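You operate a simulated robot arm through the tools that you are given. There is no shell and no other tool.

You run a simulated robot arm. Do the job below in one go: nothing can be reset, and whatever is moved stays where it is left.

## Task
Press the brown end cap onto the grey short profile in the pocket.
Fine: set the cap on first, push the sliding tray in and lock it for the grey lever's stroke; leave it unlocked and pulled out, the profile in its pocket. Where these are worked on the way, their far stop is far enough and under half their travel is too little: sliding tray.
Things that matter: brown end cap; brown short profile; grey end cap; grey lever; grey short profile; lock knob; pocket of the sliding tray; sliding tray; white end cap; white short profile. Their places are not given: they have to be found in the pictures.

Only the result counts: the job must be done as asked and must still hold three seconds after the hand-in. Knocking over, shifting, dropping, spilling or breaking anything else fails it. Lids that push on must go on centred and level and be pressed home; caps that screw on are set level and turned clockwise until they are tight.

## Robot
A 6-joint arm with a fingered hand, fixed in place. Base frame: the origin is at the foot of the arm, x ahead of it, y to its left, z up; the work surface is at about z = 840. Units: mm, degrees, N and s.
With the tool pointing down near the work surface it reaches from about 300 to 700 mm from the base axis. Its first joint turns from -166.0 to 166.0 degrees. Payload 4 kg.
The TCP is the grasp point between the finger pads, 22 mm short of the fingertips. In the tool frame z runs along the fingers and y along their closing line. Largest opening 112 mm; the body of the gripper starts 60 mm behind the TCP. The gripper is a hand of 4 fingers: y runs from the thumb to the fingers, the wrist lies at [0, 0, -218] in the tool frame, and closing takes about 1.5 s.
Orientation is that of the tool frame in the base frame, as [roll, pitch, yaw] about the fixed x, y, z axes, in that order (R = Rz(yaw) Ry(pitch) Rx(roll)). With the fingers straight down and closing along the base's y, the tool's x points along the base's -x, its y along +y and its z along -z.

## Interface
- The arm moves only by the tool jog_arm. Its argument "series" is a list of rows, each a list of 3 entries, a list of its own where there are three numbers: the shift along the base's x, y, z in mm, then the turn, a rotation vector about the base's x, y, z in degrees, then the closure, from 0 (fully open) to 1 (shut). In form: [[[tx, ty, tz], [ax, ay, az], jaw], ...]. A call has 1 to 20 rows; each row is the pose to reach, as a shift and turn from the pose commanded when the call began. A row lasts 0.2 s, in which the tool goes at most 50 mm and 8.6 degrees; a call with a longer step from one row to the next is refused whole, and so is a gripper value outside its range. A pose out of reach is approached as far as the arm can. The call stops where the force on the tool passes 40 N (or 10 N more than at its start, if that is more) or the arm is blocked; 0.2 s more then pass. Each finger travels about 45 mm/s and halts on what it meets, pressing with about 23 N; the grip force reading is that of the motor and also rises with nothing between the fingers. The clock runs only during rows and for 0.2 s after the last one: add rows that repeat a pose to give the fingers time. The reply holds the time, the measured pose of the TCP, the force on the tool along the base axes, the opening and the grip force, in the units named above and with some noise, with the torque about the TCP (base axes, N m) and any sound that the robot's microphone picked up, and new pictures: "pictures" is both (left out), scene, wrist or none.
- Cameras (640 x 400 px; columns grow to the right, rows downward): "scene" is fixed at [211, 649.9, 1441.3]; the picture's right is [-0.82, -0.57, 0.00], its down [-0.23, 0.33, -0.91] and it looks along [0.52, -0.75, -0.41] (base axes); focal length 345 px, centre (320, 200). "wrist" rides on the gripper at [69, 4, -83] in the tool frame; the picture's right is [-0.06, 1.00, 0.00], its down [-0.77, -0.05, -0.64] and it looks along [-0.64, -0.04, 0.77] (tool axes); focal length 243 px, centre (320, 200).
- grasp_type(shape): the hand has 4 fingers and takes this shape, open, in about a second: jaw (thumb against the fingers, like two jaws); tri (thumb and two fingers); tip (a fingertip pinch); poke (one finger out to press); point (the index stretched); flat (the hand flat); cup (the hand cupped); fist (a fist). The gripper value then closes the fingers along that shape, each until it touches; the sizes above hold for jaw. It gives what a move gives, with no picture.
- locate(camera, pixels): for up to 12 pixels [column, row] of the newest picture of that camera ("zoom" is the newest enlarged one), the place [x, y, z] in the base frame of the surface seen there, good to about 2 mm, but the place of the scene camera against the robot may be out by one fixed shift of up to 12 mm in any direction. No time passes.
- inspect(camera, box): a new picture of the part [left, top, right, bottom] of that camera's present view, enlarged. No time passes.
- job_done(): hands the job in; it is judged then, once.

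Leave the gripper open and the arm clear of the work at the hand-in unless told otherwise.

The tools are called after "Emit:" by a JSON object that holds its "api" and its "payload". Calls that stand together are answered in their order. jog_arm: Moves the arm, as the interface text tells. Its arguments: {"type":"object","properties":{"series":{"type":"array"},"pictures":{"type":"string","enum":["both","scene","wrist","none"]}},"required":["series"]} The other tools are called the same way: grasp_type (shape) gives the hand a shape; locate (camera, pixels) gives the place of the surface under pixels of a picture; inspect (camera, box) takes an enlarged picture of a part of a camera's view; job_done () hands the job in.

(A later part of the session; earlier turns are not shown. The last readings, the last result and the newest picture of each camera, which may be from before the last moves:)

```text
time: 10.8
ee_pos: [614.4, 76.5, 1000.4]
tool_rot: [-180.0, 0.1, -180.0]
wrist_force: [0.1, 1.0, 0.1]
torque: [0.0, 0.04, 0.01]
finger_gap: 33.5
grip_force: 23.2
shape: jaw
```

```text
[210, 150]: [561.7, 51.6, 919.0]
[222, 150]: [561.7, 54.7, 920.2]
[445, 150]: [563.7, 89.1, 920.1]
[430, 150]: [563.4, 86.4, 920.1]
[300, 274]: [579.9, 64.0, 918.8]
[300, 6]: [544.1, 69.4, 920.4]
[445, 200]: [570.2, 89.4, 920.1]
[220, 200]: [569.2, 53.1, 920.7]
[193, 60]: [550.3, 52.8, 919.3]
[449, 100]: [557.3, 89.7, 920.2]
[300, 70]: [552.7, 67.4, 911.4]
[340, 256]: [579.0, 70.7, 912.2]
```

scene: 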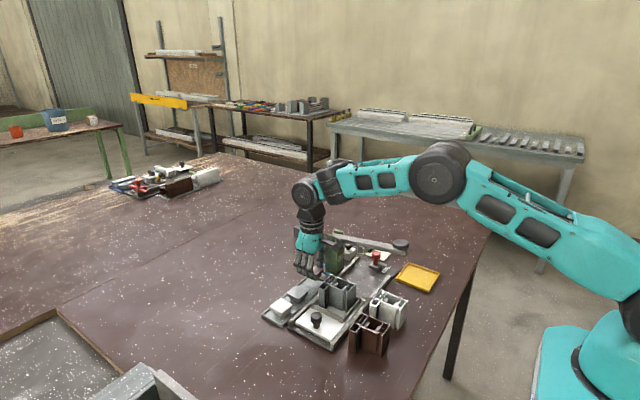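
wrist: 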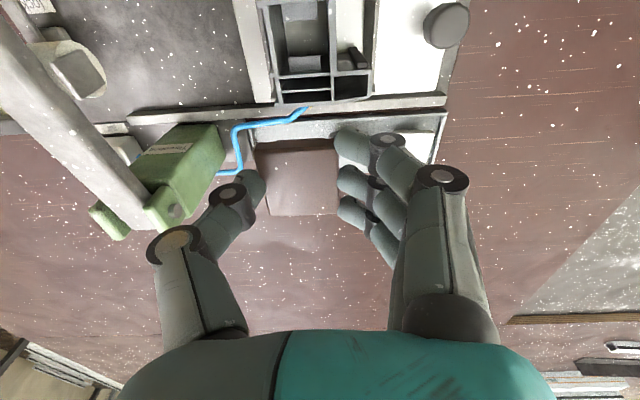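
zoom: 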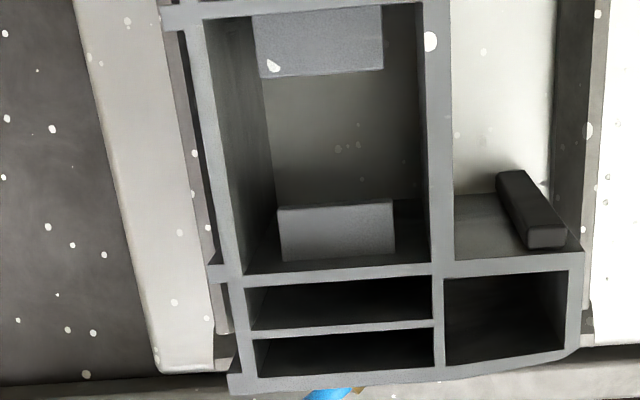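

The chamber's inner walls span x 545.3–577.8 and y 55–86, so its centre is (561.6, 70.5). I will move so that the cap centre is over it, with the TCP at (561.7, 79.7), and come down to about 5–10 mm above contact.

Emit:
{"api": "jog_arm", "payload": {"series": [[[-26, 1, 0], [0, 0, 0], 0.8], [[-52.7, 1.8, 0], [0, 0, 0], 0.8], [[-52.7, 1.8, -20], [0, 0, 0], 0.8], [[-52.7, 1.8, -36], [0, 0, 0], 0.8], [[-52.7, 1.8, -36], [0, 0, 0], 0.8]]}}

Emit:
{"api": "inspect", "payload": {"camera": "wrist", "box": [220, 60, 400, 230]}}

Emit:
{"api": "inspect", "payload": {"camera": "scene", "box": [290, 230, 390, 320]}}

```text
time: 12.0
ee_pos: [561.1, 80.9, 963.0]
tool_rot: [-179.9, 0.0, -180.0]
wrist_force: [0.2, 0.2, 0.2]
torque: [0.03, 0.01, -0.05]
finger_gap: 33.3
grip_force: 23.1
shape: jaw
```

scene: 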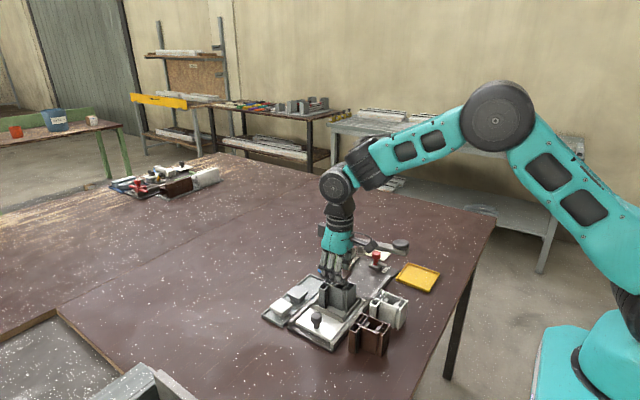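
wrist: 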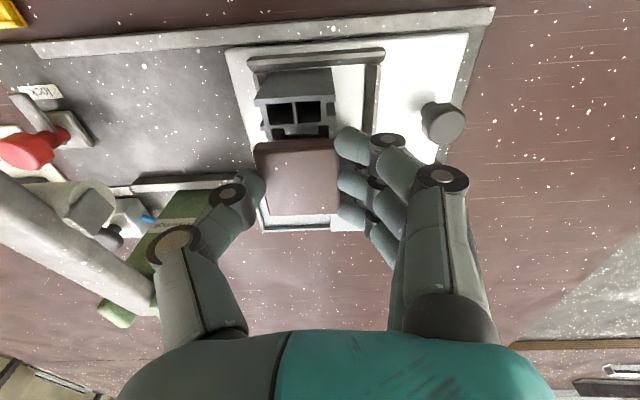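

```text
2.35 times, centred on (310, 145) of wrist
```

zoom: 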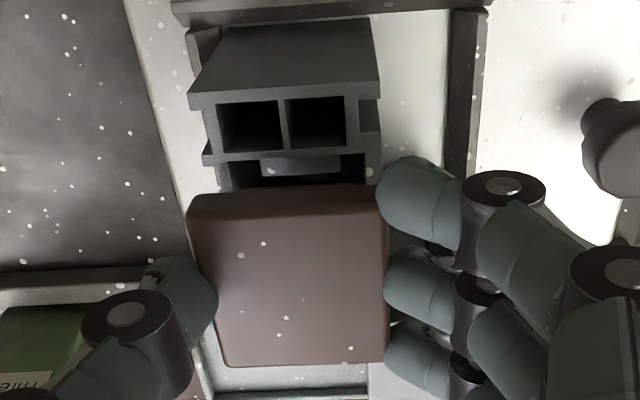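

```text
4.44 times, centred on (340, 275) of scene
```

zoom: 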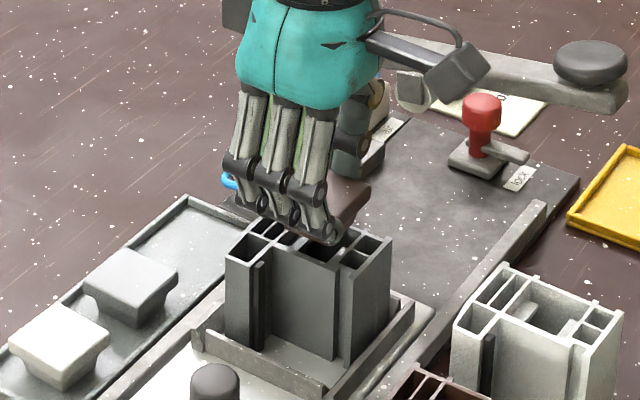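

I will compare the cap with the profile in this same picture before lowering.

Emit:
{"api": "inspect", "payload": {"camera": "wrist", "box": [240, 80, 360, 240]}}

Emit:
{"api": "locate", "payload": {"camera": "wrist", "pixels": [[257, 100], [330, 137], [266, 138], [255, 150], [336, 150], [337, 190], [268, 200], [300, 212], [295, 143], [277, 217], [300, 180], [333, 140]]}}

```text
2.50 times, centred on (300, 160) of wrist
```

zoom: 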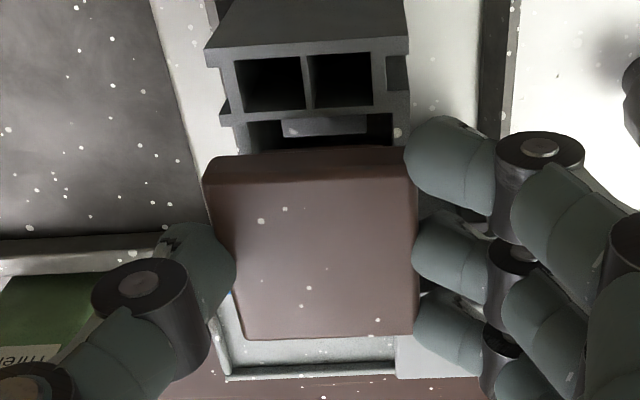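

```text
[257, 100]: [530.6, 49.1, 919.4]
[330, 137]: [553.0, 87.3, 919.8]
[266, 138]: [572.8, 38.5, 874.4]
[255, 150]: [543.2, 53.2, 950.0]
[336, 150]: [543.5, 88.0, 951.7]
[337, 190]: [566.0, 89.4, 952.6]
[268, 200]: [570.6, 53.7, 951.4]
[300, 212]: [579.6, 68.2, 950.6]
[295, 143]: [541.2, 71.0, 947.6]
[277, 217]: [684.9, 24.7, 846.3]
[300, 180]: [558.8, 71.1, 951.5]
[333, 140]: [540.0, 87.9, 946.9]
```

I will take exact edges in the zoom.

Emit:
{"api": "locate", "payload": {"camera": "zoom", "pixels": [[207, 185], [413, 195], [215, 210], [415, 212], [240, 320], [412, 325], [320, 335], [320, 172], [250, 150], [250, 118], [388, 116], [320, 110]]}}

```text
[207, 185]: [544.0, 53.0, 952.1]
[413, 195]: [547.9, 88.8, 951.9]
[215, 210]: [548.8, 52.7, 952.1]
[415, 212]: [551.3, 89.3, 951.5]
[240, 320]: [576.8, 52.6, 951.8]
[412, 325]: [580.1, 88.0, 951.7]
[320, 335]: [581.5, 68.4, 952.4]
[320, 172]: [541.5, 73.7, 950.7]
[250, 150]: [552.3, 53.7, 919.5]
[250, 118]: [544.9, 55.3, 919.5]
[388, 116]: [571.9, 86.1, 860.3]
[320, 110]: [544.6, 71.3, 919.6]
```

The cap centre is at (561.4, 70.9), almost exactly over the chamber centre (561.6, 70.5). I will lower gently in small steps and watch the force.

Emit:
{"api": "jog_arm", "payload": {"series": [[[0.2, -0.3, -4], [0, 0, 0], 0.8], [[0.2, -0.3, -8], [0, 0, 0], 0.8], [[0.2, -0.3, -10], [0, 0, 0], 0.8], [[0.2, -0.3, -12], [0, 0, 0], 0.8]], "pictures": "none"}}

```text
time: 13.0
ee_pos: [561.2, 79.3, 951.7]
tool_rot: [179.8, 0.1, 179.9]
wrist_force: [-1.1, 0.4, 0.2]
torque: [0.01, 0.01, 0.01]
finger_gap: 33.4
grip_force: 23.1
shape: jaw
```

There is no contact force yet at TCP z≈952. I will go down a further 6 mm in 2 mm steps.

Emit:
{"api": "jog_arm", "payload": {"series": [[[0, 0, -2], [0, 0, 0], 0.8], [[0, 0, -4], [0, 0, 0], 0.8], [[0, 0, -6], [0, 0, 0], 0.8]]}}

Emit:
{"api": "inspect", "payload": {"camera": "wrist", "box": [240, 80, 360, 240]}}

Emit:
{"api": "inspect", "payload": {"camera": "scene", "box": [310, 255, 370, 310]}}

```text
time: 13.8
ee_pos: [563.5, 79.4, 947.3]
tool_rot: [-179.9, 0.0, 180.0]
wrist_force: [-0.2, -0.1, 4.1]
torque: [-0.09, -0.01, 0.02]
finger_gap: 33.7
grip_force: 23.7
shape: jaw
```

scene: 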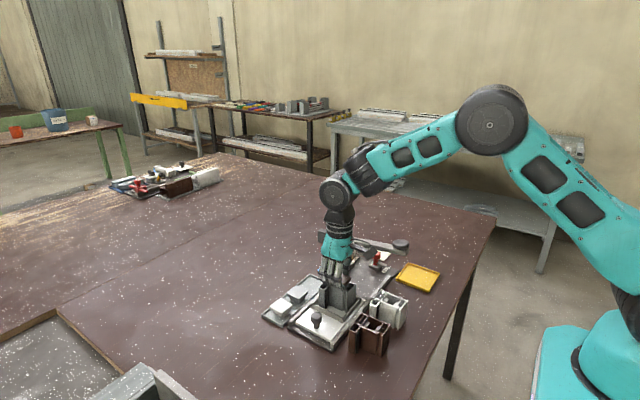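
wrist: 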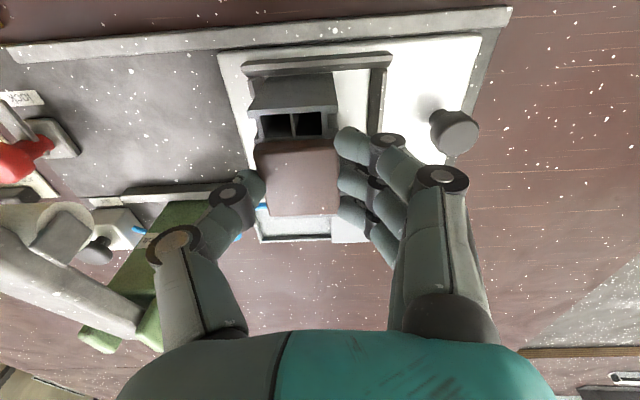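

```text
2.50 times, centred on (300, 160) of wrist
```

zoom: 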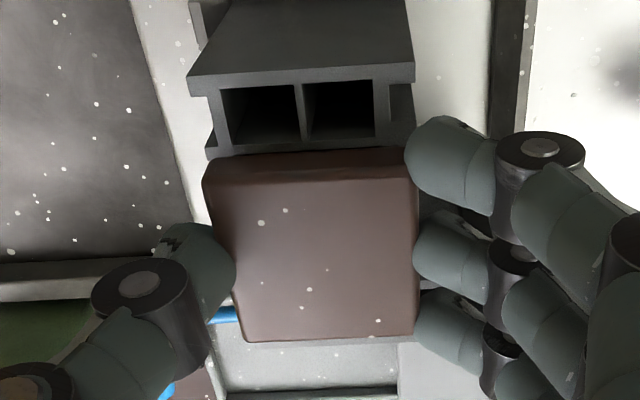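

```text
7.27 times, centred on (340, 282) of scene
```

zoom: 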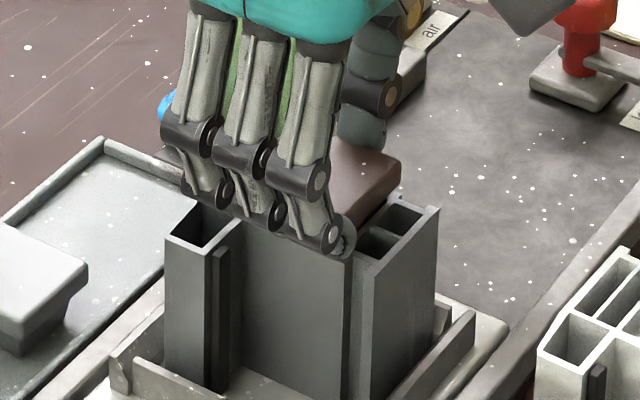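

A light contact of 4 N shows. I will check the cap's height and position.

Emit:
{"api": "locate", "payload": {"camera": "zoom", "pixels": [[370, 165], [345, 250], [270, 225], [215, 205], [190, 215], [345, 225]]}}

Emit:
{"api": "locate", "payload": {"camera": "wrist", "pixels": [[257, 152], [335, 155], [337, 185], [267, 205], [333, 212], [300, 212], [300, 148], [300, 180], [258, 110], [330, 120], [345, 210], [342, 140]]}}

```text
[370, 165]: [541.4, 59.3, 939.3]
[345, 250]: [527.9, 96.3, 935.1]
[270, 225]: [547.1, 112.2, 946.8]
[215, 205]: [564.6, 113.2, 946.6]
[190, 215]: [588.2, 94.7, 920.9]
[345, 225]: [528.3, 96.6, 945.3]
```

```text
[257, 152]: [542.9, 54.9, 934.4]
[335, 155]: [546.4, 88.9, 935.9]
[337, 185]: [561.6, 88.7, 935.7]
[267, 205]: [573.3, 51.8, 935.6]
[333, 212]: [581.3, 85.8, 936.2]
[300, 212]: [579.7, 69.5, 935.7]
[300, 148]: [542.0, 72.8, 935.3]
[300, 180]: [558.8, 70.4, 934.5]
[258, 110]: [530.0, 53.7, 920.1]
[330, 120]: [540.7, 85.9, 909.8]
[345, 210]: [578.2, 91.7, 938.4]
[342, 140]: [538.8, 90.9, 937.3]
```

The cap top is at z≈935.5, so the plug is about 7–8 mm in. I will press 2 mm further, gently, to see whether it goes on or stops.

Emit:
{"api": "jog_arm", "payload": {"series": [[[0, 0, -1], [0, 0, 0], 0.8], [[0, 0, -2], [0, 0, 0], 0.8]], "pictures": "wrist"}}

Emit:
{"api": "locate", "payload": {"camera": "wrist", "pixels": [[257, 152], [335, 155], [337, 185], [267, 205], [333, 208], [300, 208], [300, 152], [300, 180], [280, 165], [320, 165], [280, 200], [320, 200]]}}

```text
time: 14.4
ee_pos: [562.3, 80.1, 945.2]
tool_rot: [180.0, 0.1, -180.0]
wrist_force: [-1.6, 0.0, 19.8]
torque: [-0.24, 0.0, -0.07]
finger_gap: 33.7
grip_force: 23.2
shape: jaw
```

wrist: 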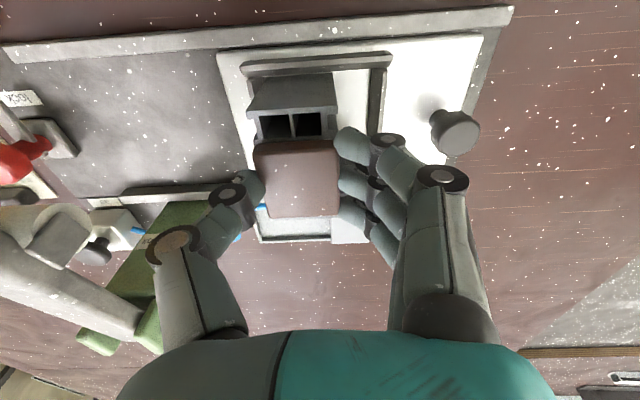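

```text
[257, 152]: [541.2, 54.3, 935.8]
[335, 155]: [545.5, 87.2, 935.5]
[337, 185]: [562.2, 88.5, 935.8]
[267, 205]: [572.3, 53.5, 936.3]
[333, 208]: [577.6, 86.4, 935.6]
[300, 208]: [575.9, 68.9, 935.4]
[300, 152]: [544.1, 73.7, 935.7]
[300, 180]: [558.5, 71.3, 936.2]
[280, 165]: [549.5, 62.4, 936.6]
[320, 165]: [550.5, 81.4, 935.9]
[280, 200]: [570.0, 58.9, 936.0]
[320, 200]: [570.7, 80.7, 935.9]
```

The force rises to 20 N and the cap stays at z≈936, level. It rests on its stop and is ready for the press. I will relax the push and open wide in one motion.

Emit:
{"api": "jog_arm", "payload": {"series": [[[0, 0, 1.5], [0, 0, 0], 0.8], [[0, 0, 1.5], [0, 0, 0], 0.3], [[0, 0, 1.5], [0, 0, 0], 0.3], [[0, 0, 1.5], [0, 0, 0], 0.3], [[0, 0, 1.5], [0, 0, 0], 0.3]]}}

Emit:
{"api": "inspect", "payload": {"camera": "wrist", "box": [220, 60, 400, 230]}}

Emit:
{"api": "inspect", "payload": {"camera": "scene", "box": [300, 245, 380, 315]}}

```text
time: 15.6
ee_pos: [562.2, 78.4, 945.6]
tool_rot: [179.9, 0.0, -180.0]
wrist_force: [0.7, -0.3, 0.2]
torque: [0.01, -0.02, -0.01]
finger_gap: 77.9
grip_force: 0.2
shape: jaw
```

scene: 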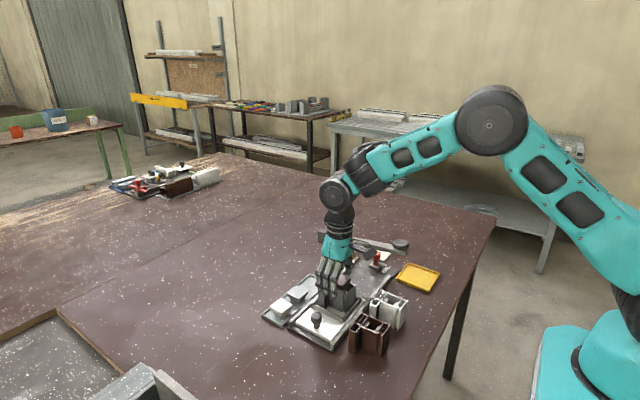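
wrist: 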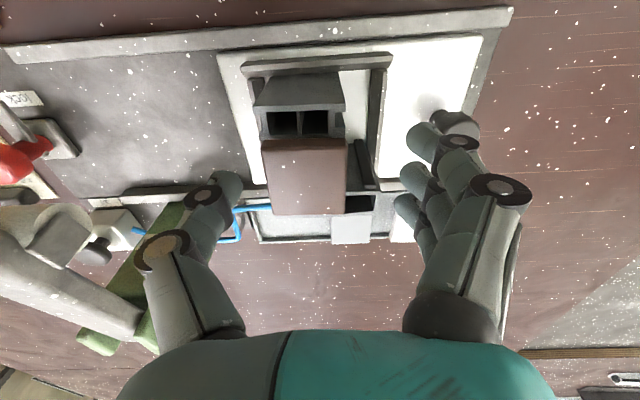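

```text
2.35 times, centred on (310, 145) of wrist
```

zoom: 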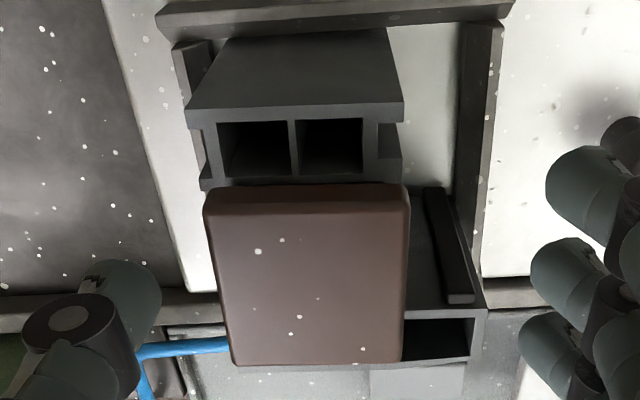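

```text
5.71 times, centred on (340, 280) of scene
```

zoom: 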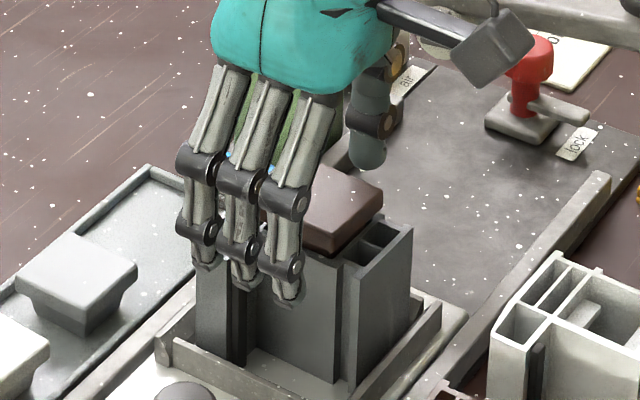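

The jaw is open and the cap stays on the profile. I will check its position and level.

Emit:
{"api": "inspect", "payload": {"camera": "wrist", "box": [240, 80, 380, 230]}}

Emit:
{"api": "locate", "payload": {"camera": "wrist", "pixels": [[264, 150], [344, 150], [270, 180], [346, 175], [273, 210], [343, 210], [305, 210], [305, 145], [305, 180], [332, 133], [258, 100], [375, 190]]}}

```text
2.67 times, centred on (310, 155) of wrist
```

zoom: 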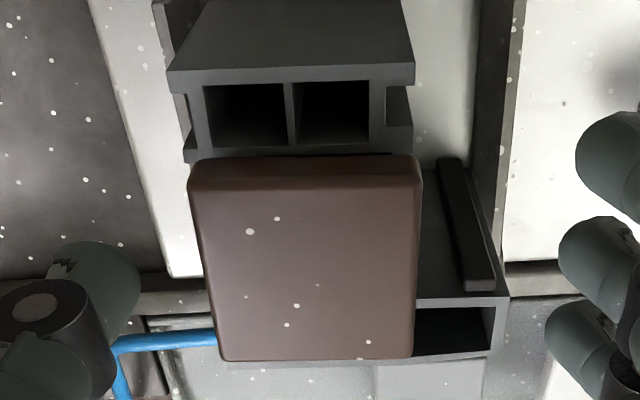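

```text
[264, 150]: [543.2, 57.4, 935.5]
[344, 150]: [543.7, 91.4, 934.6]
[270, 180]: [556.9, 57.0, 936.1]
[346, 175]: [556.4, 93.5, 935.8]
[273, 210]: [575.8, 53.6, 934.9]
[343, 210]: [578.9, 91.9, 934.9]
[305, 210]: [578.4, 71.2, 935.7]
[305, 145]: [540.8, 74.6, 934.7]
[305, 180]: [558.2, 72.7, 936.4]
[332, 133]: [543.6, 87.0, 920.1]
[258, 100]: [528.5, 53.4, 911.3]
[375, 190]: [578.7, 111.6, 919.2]
```

Emit:
{"api": "locate", "payload": {"camera": "zoom", "pixels": [[192, 190], [419, 190], [200, 240], [418, 240], [213, 320], [414, 320], [222, 355], [408, 352], [310, 356], [310, 178], [170, 75], [413, 75]]}}

```text
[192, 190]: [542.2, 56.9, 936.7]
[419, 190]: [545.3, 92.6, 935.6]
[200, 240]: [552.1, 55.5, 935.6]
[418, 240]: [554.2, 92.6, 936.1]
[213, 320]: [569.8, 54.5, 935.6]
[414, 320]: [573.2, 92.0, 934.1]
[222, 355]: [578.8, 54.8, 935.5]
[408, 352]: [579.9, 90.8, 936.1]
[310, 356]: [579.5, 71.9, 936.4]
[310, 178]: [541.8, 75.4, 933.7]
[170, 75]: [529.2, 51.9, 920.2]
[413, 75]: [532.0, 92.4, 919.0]
```

The cap and the profile both read about 2.5–3 mm further in +y than before. I will check whether the tray itself moved or the profile moved in its pocket.

Emit:
{"api": "locate", "payload": {"camera": "wrist", "pixels": [[243, 66], [390, 60], [318, 62], [384, 100], [377, 130], [219, 55], [480, 37], [455, 120], [250, 100], [372, 205], [335, 80], [341, 108]]}}

Emit:
{"api": "inspect", "payload": {"camera": "wrist", "box": [200, 20, 500, 230]}}

```text
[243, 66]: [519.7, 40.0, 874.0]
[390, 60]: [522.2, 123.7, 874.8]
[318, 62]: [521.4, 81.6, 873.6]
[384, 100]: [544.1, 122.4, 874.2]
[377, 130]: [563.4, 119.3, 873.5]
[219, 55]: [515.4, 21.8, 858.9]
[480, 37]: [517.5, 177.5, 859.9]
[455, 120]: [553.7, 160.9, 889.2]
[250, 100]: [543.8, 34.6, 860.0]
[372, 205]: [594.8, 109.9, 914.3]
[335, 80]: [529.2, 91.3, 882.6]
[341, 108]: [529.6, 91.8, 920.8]
```

```text
1.90 times, centred on (350, 125) of wrist
```

zoom: 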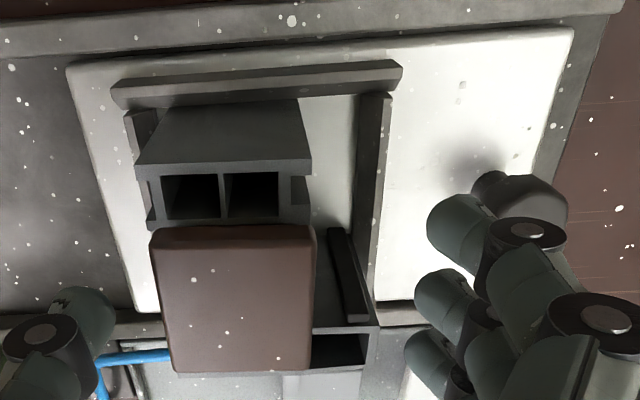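

The tray itself has hardly moved. The profile turned a couple of degrees within its loose pocket, with its front about +2.5 mm. I will rise and look straight down on the cap and profile.

Emit:
{"api": "jog_arm", "payload": {"series": [[[0, 0, 20], [0, 0, 0], 0.3], [[0, 0, 55], [0, 0, 0], 0.3], [[25, 0, 65], [0, 0, 0], 0.3], [[55, 0, 70], [0, 0, 0], 0.3], [[55, 0, 70], [0, 0, 0], 0.3]], "pictures": "wrist"}}

Emit:
{"api": "inspect", "payload": {"camera": "wrist", "box": [200, 0, 420, 130]}}

```text
time: 16.8
ee_pos: [616.6, 80.5, 1015.3]
tool_rot: [-180.0, 0.0, 180.0]
wrist_force: [0.0, -0.5, 0.1]
torque: [0.0, -0.01, -0.04]
finger_gap: 77.9
grip_force: 0.0
shape: jaw
```

wrist: 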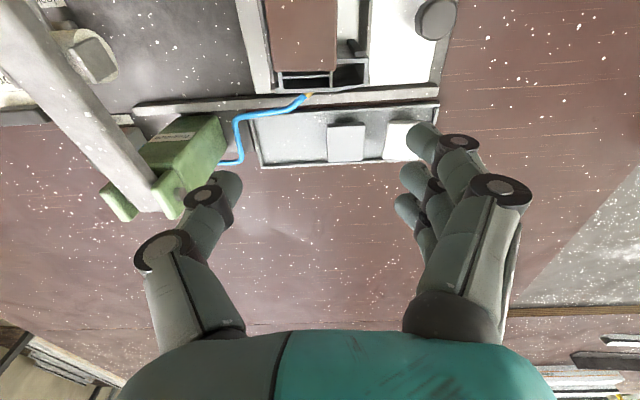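

```text
2.91 times, centred on (310, 65) of wrist
```

zoom: 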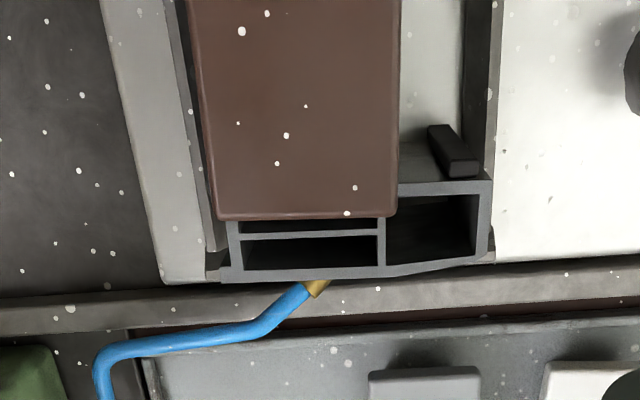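

I need the camera about 30 mm further back to see the whole profile.

Emit:
{"api": "jog_arm", "payload": {"series": [[[-20, 0, 15], [0, 0, 0], 0.3], [[-40, 0, 30], [0, 0, 0], 0.3], [[-40, 0, 30], [0, 0, 0], 0.3]], "pictures": "wrist"}}

Emit:
{"api": "inspect", "payload": {"camera": "wrist", "box": [220, 0, 400, 130]}}

```text
time: 17.6
ee_pos: [575.9, 79.5, 1045.6]
tool_rot: [-180.0, 0.0, 180.0]
wrist_force: [-0.6, 0.7, 0.1]
torque: [0.0, 0.01, -0.04]
finger_gap: 77.9
grip_force: 0.0
shape: jaw
```

wrist: 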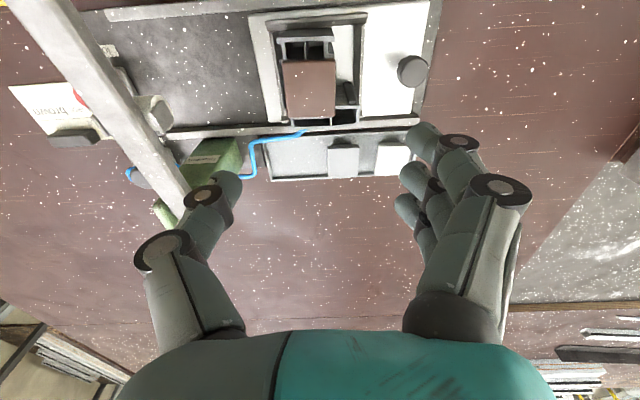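

```text
3.08 times, centred on (310, 65) of wrist
```

zoom: 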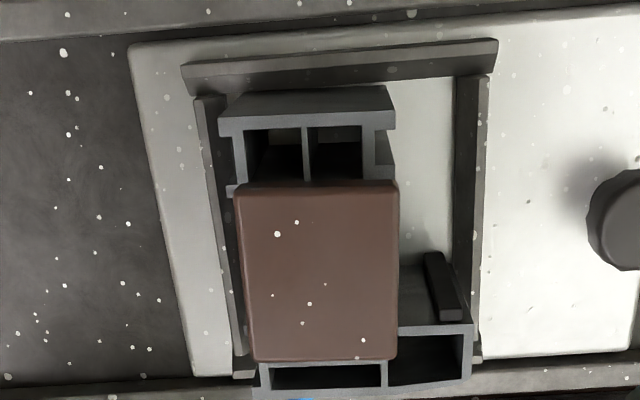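

Emit:
{"api": "locate", "payload": {"camera": "zoom", "pixels": [[236, 200], [397, 195], [255, 355], [395, 355], [318, 275], [222, 122], [394, 122], [262, 393], [470, 330], [470, 375], [230, 185], [396, 170]]}}

Emit:
{"api": "locate", "payload": {"camera": "zoom", "pixels": [[238, 240], [398, 240], [246, 300], [397, 300], [320, 190], [320, 358], [190, 75], [495, 50], [482, 120], [465, 310], [203, 120], [240, 340]]}}

```text
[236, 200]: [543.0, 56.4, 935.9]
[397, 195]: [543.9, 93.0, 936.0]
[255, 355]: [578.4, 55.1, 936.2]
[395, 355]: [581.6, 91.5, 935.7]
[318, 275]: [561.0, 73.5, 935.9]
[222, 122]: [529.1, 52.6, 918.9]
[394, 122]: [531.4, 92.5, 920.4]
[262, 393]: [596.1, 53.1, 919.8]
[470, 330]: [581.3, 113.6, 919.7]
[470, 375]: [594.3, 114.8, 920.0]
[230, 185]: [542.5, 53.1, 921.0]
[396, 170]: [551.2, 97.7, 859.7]
```

```text
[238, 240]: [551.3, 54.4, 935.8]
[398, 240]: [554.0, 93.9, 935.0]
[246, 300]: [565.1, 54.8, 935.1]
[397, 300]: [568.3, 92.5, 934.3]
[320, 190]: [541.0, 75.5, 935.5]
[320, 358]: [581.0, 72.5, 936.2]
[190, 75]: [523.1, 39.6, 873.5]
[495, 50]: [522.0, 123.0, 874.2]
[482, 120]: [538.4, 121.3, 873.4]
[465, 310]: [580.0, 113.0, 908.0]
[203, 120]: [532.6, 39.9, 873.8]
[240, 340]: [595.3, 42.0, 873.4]
```

The profile moved about 3 mm in +y as a whole inside its pocket. The cap, at centre (561.5, 73.9), still sits centred on the chamber and level. Next I will look at the lever's ram, the lock and the tray's end.

Emit:
{"api": "inspect", "payload": {"camera": "wrist", "box": [0, 0, 260, 210]}}

Emit:
{"api": "inspect", "payload": {"camera": "scene", "box": [315, 215, 425, 315]}}

```text
1.90 times, centred on (130, 105) of wrist
```

zoom: 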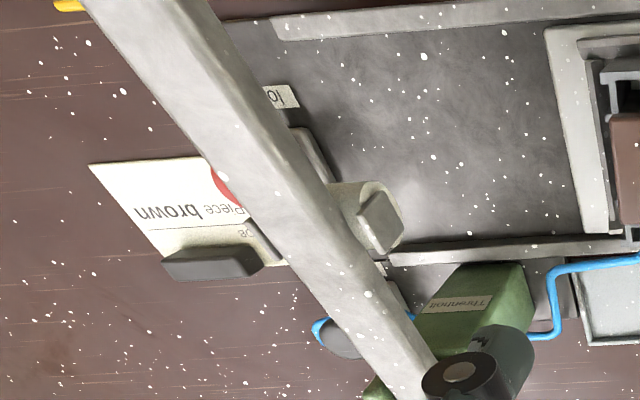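

```text
4.00 times, centred on (370, 265) of scene
```

zoom: 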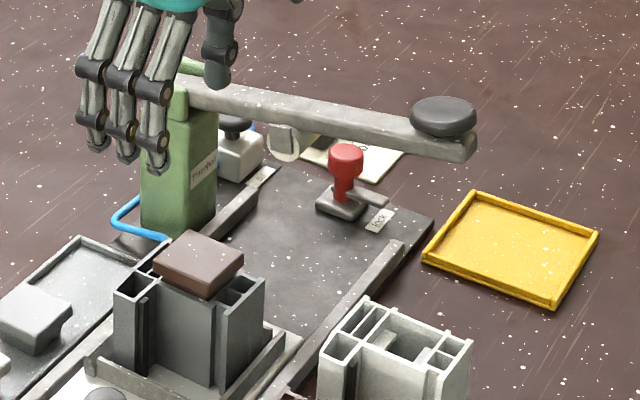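

The card reads "Piece brown", which matches. The lever carries a roller-like press piece. I will locate it, the lever, the lock knob and the deck.

Emit:
{"api": "locate", "payload": {"camera": "scene", "pixels": [[386, 250], [388, 264], [391, 252], [400, 242], [341, 250], [344, 255], [355, 243], [387, 270], [410, 265], [375, 240], [422, 252], [401, 254]]}}

Emit:
{"api": "inspect", "payload": {"camera": "scene", "box": [370, 230, 430, 280]}}

```text
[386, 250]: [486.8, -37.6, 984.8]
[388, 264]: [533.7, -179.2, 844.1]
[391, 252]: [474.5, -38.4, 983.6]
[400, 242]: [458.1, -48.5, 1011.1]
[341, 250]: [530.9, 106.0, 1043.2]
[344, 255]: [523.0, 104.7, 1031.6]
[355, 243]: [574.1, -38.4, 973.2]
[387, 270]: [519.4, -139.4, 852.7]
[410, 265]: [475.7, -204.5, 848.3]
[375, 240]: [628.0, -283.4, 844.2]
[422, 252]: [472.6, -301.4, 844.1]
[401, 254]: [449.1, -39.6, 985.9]
```

```text
8.00 times, centred on (400, 255) of scene
```

zoom: 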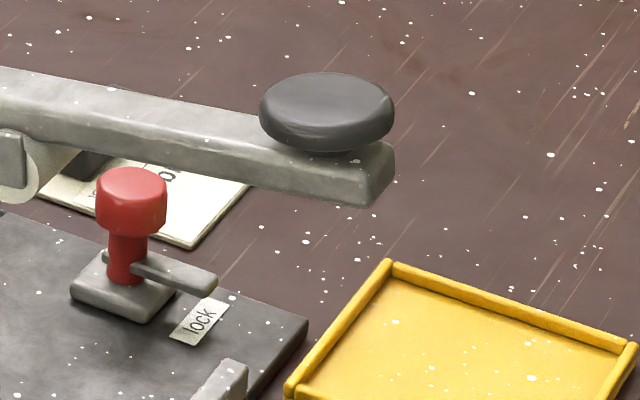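

Emit:
{"api": "locate", "payload": {"camera": "zoom", "pixels": [[132, 180], [132, 215], [125, 265], [110, 262], [190, 272], [205, 285], [200, 320], [120, 310], [15, 185], [25, 165], [325, 90], [385, 175]]}}

Emit:
{"api": "locate", "payload": {"camera": "wrist", "pixels": [[155, 110], [150, 98], [158, 130], [140, 105], [165, 118], [135, 85], [107, 60], [90, 90], [100, 30], [60, 30], [160, 150], [195, 165]]}}

```text
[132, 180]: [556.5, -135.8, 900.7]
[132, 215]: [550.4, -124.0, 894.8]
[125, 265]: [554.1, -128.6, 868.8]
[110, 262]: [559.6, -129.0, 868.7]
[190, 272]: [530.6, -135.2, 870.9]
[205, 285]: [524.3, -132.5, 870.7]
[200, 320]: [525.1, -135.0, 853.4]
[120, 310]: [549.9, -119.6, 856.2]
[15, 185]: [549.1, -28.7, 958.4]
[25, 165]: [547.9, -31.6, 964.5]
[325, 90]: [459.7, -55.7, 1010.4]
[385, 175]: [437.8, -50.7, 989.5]
```

```text
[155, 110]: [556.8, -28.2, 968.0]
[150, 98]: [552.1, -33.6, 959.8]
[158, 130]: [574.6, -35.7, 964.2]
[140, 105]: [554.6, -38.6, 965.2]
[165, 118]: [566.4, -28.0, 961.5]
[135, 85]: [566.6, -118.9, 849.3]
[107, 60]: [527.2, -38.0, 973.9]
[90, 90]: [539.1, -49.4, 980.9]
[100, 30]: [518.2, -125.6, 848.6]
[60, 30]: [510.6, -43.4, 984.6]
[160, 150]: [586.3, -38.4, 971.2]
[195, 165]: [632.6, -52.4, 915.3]
```

The roller is centred near x≈560, z≈960, y -30…-60, with its bottom around z≈946. The cap at top 936 and x≈561 will pass under it. Tray travel should be about 120 mm in -y. I will go view the tray knob from above.

Emit:
{"api": "jog_arm", "payload": {"series": [[[12, 28, 0], [0, 0, 0], 0.3], [[24, 56, -15], [0, 0, 0], 0.3], [[35, 82, -40], [0, 0, 0], 0.3], [[35, 82, -55], [0, 0, 0], 0.3], [[35, 82, -55], [0, 0, 0], 0.3]], "pictures": "wrist"}}

Emit:
{"api": "inspect", "payload": {"camera": "wrist", "box": [230, 0, 410, 130]}}

```text
time: 18.8
ee_pos: [612.6, 162.1, 990.2]
tool_rot: [-179.9, 0.0, 179.9]
wrist_force: [0.4, 0.1, -0.2]
torque: [0.0, 0.01, 0.01]
finger_gap: 78.0
grip_force: 0.0
shape: jaw
```

wrist: 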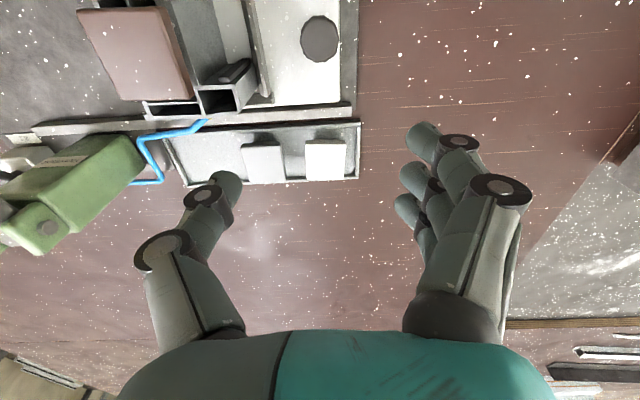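

```text
3.08 times, centred on (320, 65) of wrist
```

zoom: 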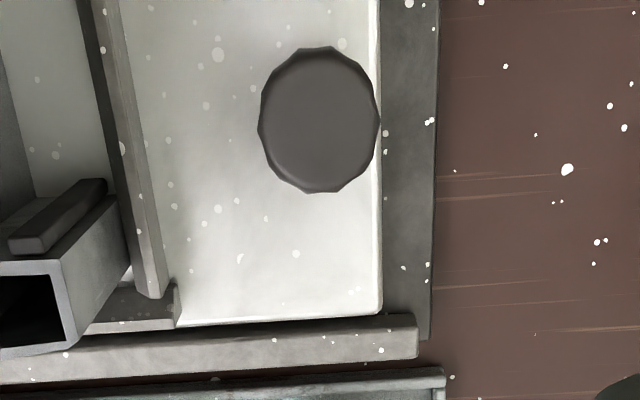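

Emit:
{"api": "locate", "payload": {"camera": "zoom", "pixels": [[318, 120], [265, 120], [375, 120], [318, 55], [318, 185], [300, 170], [340, 70], [165, 250], [380, 300], [150, 200], [376, 200], [120, 240]]}}

```text
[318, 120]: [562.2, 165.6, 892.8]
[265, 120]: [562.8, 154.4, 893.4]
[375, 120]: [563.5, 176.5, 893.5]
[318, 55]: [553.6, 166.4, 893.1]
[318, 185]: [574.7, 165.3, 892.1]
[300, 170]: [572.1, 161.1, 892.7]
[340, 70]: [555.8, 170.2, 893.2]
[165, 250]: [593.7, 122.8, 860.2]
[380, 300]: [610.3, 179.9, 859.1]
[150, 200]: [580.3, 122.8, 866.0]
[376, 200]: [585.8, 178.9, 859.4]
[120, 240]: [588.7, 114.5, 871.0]
```

The tray knob head is centred at (563.5, 165.6), 22 mm wide, with its top at z≈893. I will pre-shape the jaw to about 40 mm and come down over it, stopping at TCP z≈905.

Emit:
{"api": "jog_arm", "payload": {"series": [[[-24, 2, 0], [0, 0, 0], 0.5], [[-48.4, 4.2, 0], [0, 0, 0], 0.64], [[-48.4, 4.2, -30], [0, 0, 0], 0.64], [[-48.4, 4.2, -60], [0, 0, 0], 0.64], [[-48.4, 4.2, -80], [0, 0, 0], 0.64], [[-48.4, 4.2, -86], [0, 0, 0], 0.64], [[-48.4, 4.2, -86], [0, 0, 0], 0.64]]}}

Emit:
{"api": "inspect", "payload": {"camera": "scene", "box": [270, 230, 390, 350]}}

Emit:
{"api": "inspect", "payload": {"camera": "wrist", "box": [180, 40, 460, 260]}}

```text
time: 20.4
ee_pos: [564.0, 166.3, 904.2]
tool_rot: [180.0, 0.1, -180.0]
wrist_force: [0.4, -0.4, 0.8]
torque: [0.02, 0.01, -0.02]
finger_gap: 40.8
grip_force: 0.1
shape: jaw
```

scene: 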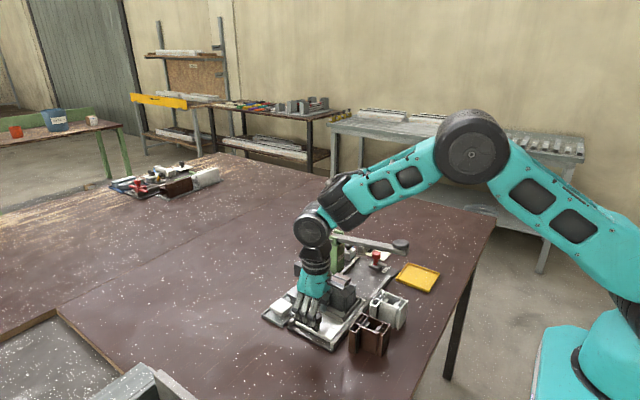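
wrist: 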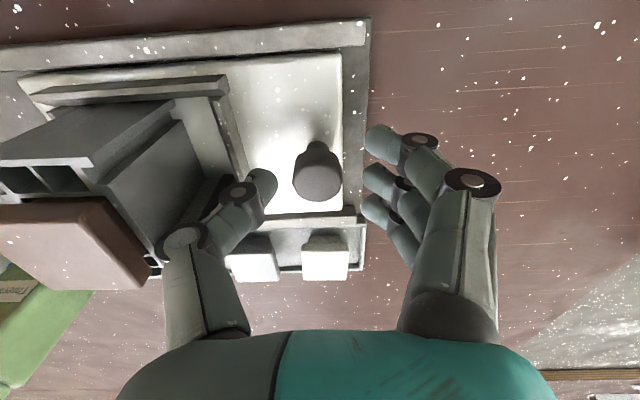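

```text
3.33 times, centred on (330, 290) of scene
```

zoom: 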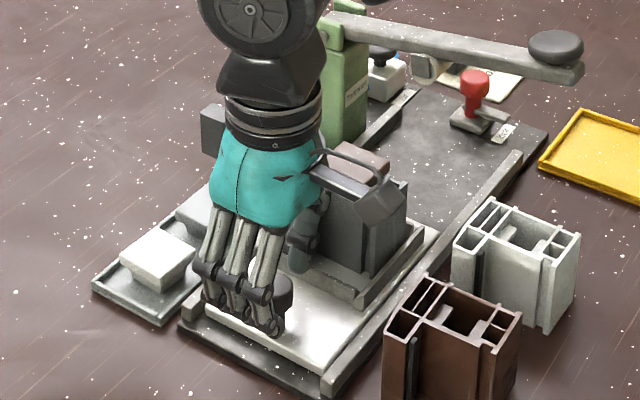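

```text
1.82 times, centred on (320, 150) of wrist
```

zoom: 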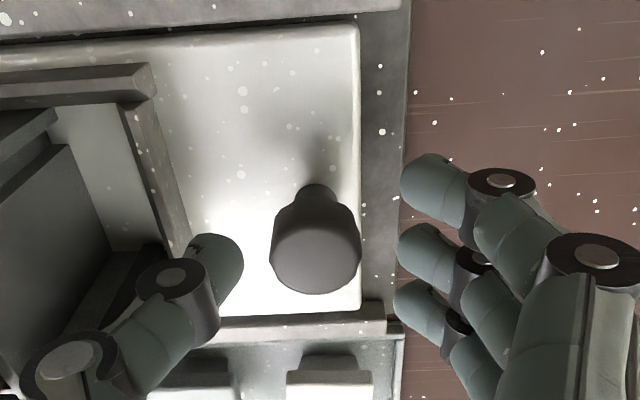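

I will check the thumb knuckles' distance to the profile's foot before going down the last 16 mm.

Emit:
{"api": "locate", "payload": {"camera": "wrist", "pixels": [[225, 195], [240, 190], [160, 240], [185, 235], [265, 180], [150, 262], [205, 185], [320, 175], [370, 185], [250, 205], [172, 240], [222, 205]]}}

```text
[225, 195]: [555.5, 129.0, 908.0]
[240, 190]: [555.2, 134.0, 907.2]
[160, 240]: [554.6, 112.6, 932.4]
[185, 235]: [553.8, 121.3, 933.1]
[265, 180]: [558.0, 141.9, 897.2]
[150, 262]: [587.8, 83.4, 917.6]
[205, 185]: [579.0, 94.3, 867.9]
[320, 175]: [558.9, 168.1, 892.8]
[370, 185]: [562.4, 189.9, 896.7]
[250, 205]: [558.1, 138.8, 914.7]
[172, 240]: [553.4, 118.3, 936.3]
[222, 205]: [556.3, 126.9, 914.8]
```

The knuckle is at y≈112 and would come close to the profile's side strip, so I will narrow the jaw to about 32 mm first and shift +1.5 mm in y. Then I will go down to z≈888.

Emit:
{"api": "jog_arm", "payload": {"series": [[[0, 1.5, 0], [0, 0, 0], 0.71], [[0, 1.5, 0], [0, 0, 0], 0.71], [[0, 1.5, -8], [0, 0, 0], 0.71], [[0, 1.5, -14], [0, 0, 0], 0.71], [[0, 1.5, -17.5], [0, 0, 0], 0.71], [[0, 1.5, -17.5], [0, 0, 0], 0.71]]}}

Emit:
{"api": "inspect", "payload": {"camera": "wrist", "box": [180, 40, 460, 260]}}

```text
time: 21.8
ee_pos: [562.5, 167.5, 887.6]
tool_rot: [-179.9, 0.0, -180.0]
wrist_force: [0.7, 0.0, -0.2]
torque: [-0.01, 0.05, 0.0]
finger_gap: 32.9
grip_force: 0.1
shape: jaw
```

scene: 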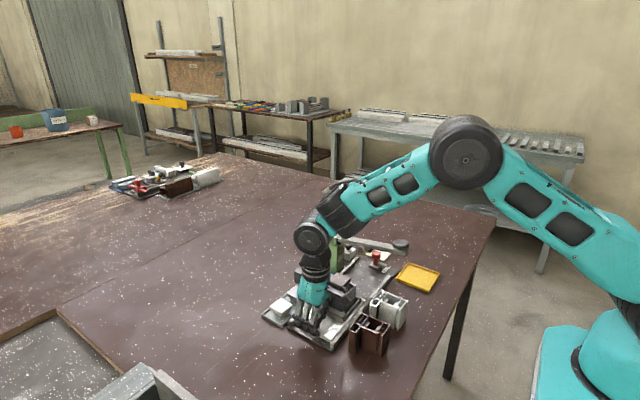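
wrist: 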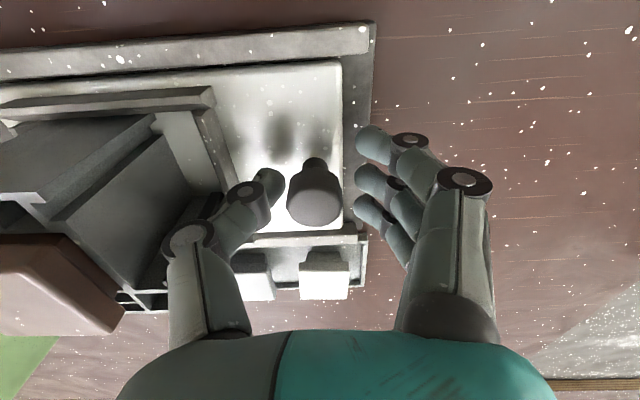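

```text
1.82 times, centred on (320, 150) of wrist
```

zoom: 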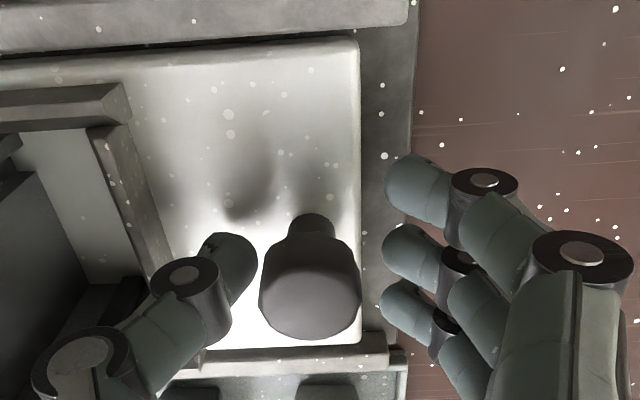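

There is no contact. I will close on the knob, commanding about 15 mm.

Emit:
{"api": "jog_arm", "payload": {"series": [[[0, 0, 0], [0, 0, 0], 0.76], [[0, 0, 0], [0, 0, 0], 0.82], [[0, 0, 0], [0, 0, 0], 0.87], [[0, 0, 0], [0, 0, 0], 0.87], [[0, 0, 0], [0, 0, 0], 0.87]]}}

Emit:
{"api": "inspect", "payload": {"camera": "wrist", "box": [180, 40, 460, 260]}}

```text
time: 23.0
ee_pos: [564.4, 166.3, 886.8]
tool_rot: [-179.9, -0.1, 179.7]
wrist_force: [1.4, -10.3, -8.0]
torque: [-0.01, 0.0, 0.01]
finger_gap: 4.6
grip_force: 22.6
shape: jaw
```

scene: 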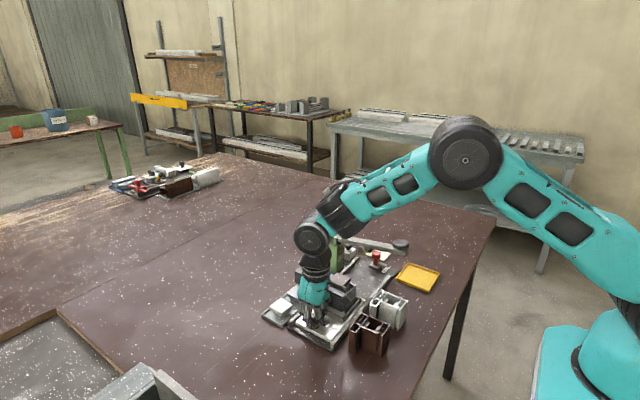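
wrist: 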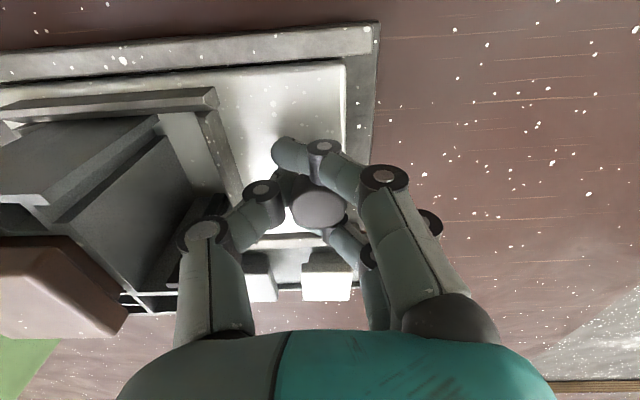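

```text
1.82 times, centred on (320, 150) of wrist
```

zoom: 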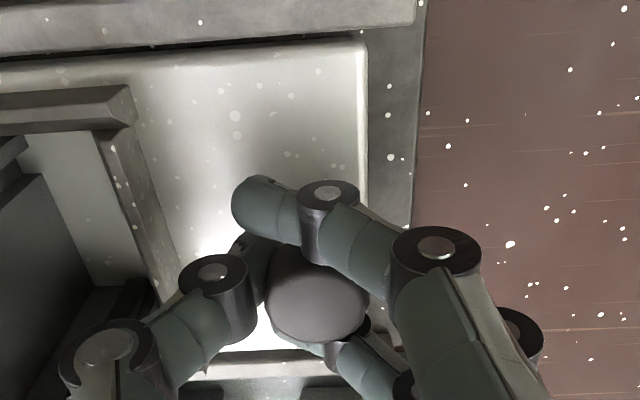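

The knob is held between the thumb and middle finger, with the others wrapped beside it. I will push the tray in (-y), 40 mm first, slowly.

Emit:
{"api": "jog_arm", "payload": {"series": [[[0, -3, 0], [0, 0, 0], 0.87], [[0, -8, 0], [0, 0, 0], 0.87], [[0, -14, 0], [0, 0, 0], 0.87], [[0, -20, 0], [0, 0, 0], 0.87], [[0, -26, 0], [0, 0, 0], 0.87], [[0, -32, 0], [0, 0, 0], 0.87], [[0, -38, 0], [0, 0, 0], 0.87], [[0, -40, 0], [0, 0, 0], 0.87]]}}

Emit:
{"api": "inspect", "payload": {"camera": "wrist", "box": [0, 0, 460, 300]}}

Emit:
{"api": "inspect", "payload": {"camera": "scene", "box": [270, 220, 430, 350]}}

```text
time: 24.8
ee_pos: [564.1, 128.8, 885.8]
tool_rot: [180.0, -0.1, 179.9]
wrist_force: [-0.3, 0.7, -16.0]
torque: [0.1, 0.08, 0.01]
finger_gap: 2.2
grip_force: 22.8
shape: jaw
```

scene: 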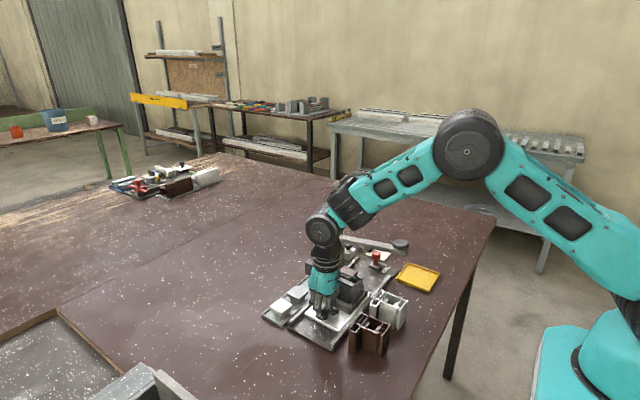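
wrist: 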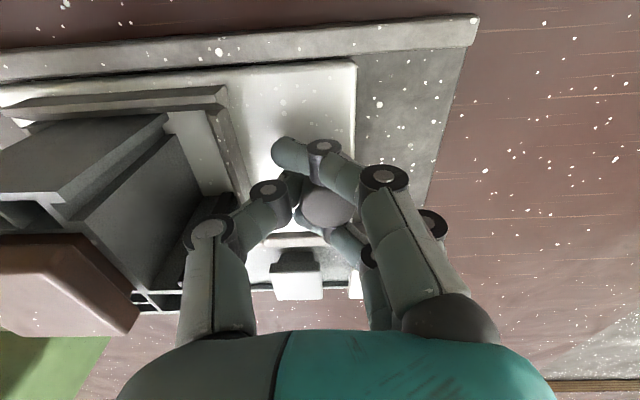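

```text
1.33 times, centred on (230, 150) of wrist
```

zoom: 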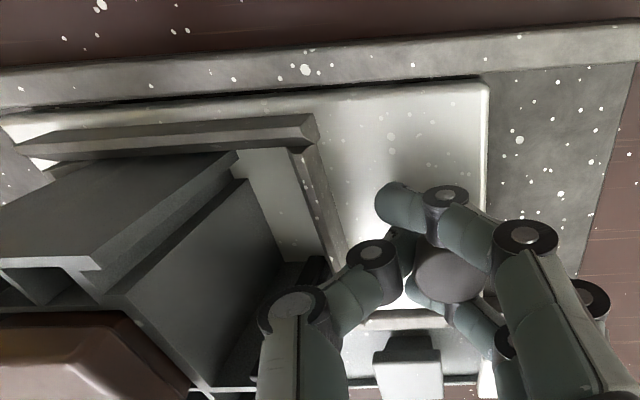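

```text
3.08 times, centred on (350, 285) of scene
```

zoom: 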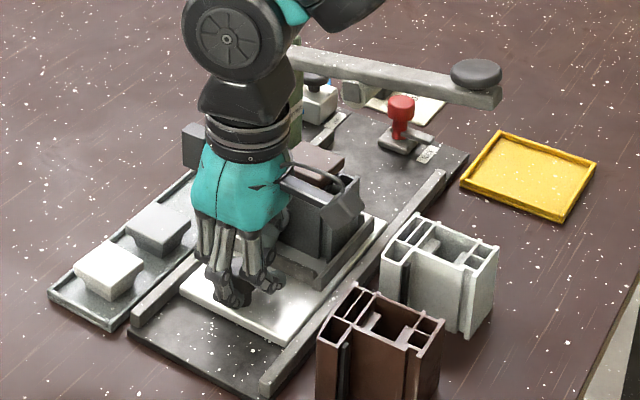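

The tray slides and carries the profile and cap along. I will push another 45 mm.

Emit:
{"api": "jog_arm", "payload": {"series": [[[0, -5, 0], [0, 0, 0], 0.87], [[0, -11, 0], [0, 0, 0], 0.87], [[0, -17, 0], [0, 0, 0], 0.87], [[0, -23, 0], [0, 0, 0], 0.87], [[0, -29, 0], [0, 0, 0], 0.87], [[0, -35, 0], [0, 0, 0], 0.87], [[0, -41, 0], [0, 0, 0], 0.87], [[0, -45, 0], [0, 0, 0], 0.87]]}}

Emit:
{"api": "inspect", "payload": {"camera": "wrist", "box": [0, 0, 460, 300]}}

Emit:
{"api": "inspect", "payload": {"camera": "scene", "box": [290, 220, 430, 330]}}

```text
time: 26.6
ee_pos: [563.3, 82.3, 886.1]
tool_rot: [-180.0, -0.1, -180.0]
wrist_force: [-4.0, 0.9, -16.9]
torque: [0.08, 0.09, 0.01]
finger_gap: 2.2
grip_force: 22.8
shape: jaw
```

scene: 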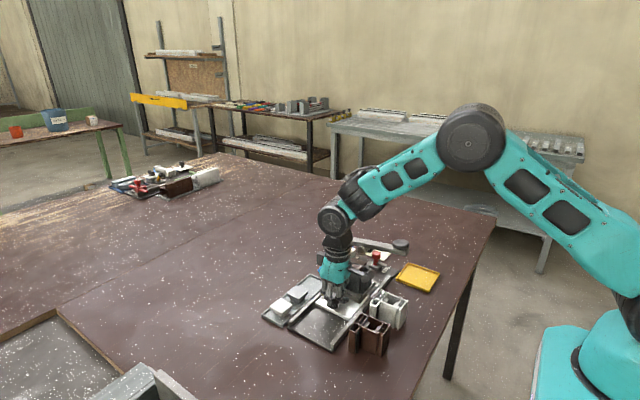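
wrist: 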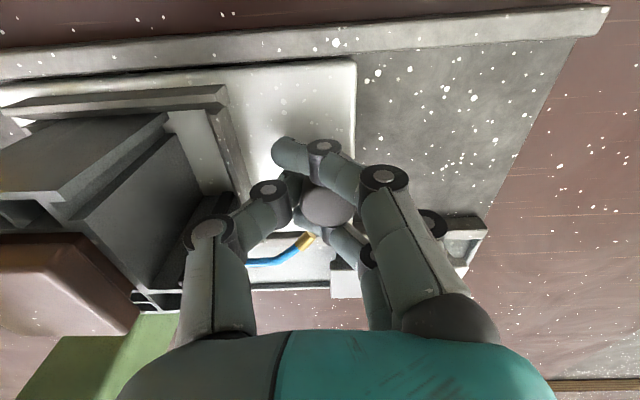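

```text
1.33 times, centred on (230, 150) of wrist
```

zoom: 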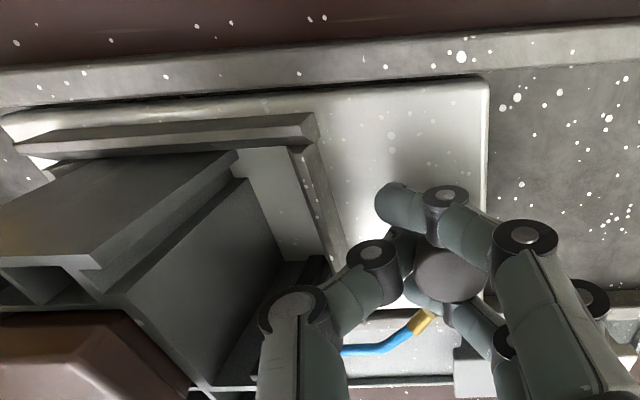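

```text
3.64 times, centred on (360, 275) of scene
```

zoom: 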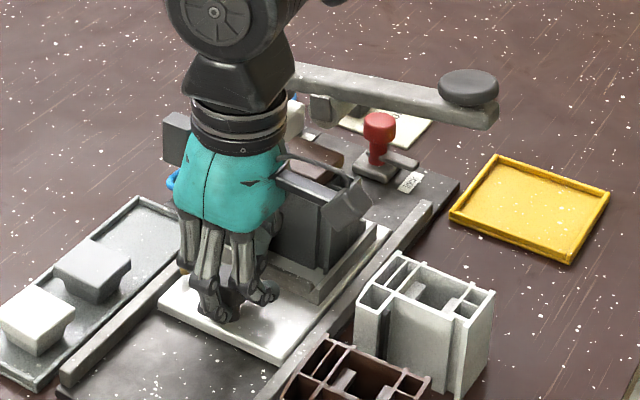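

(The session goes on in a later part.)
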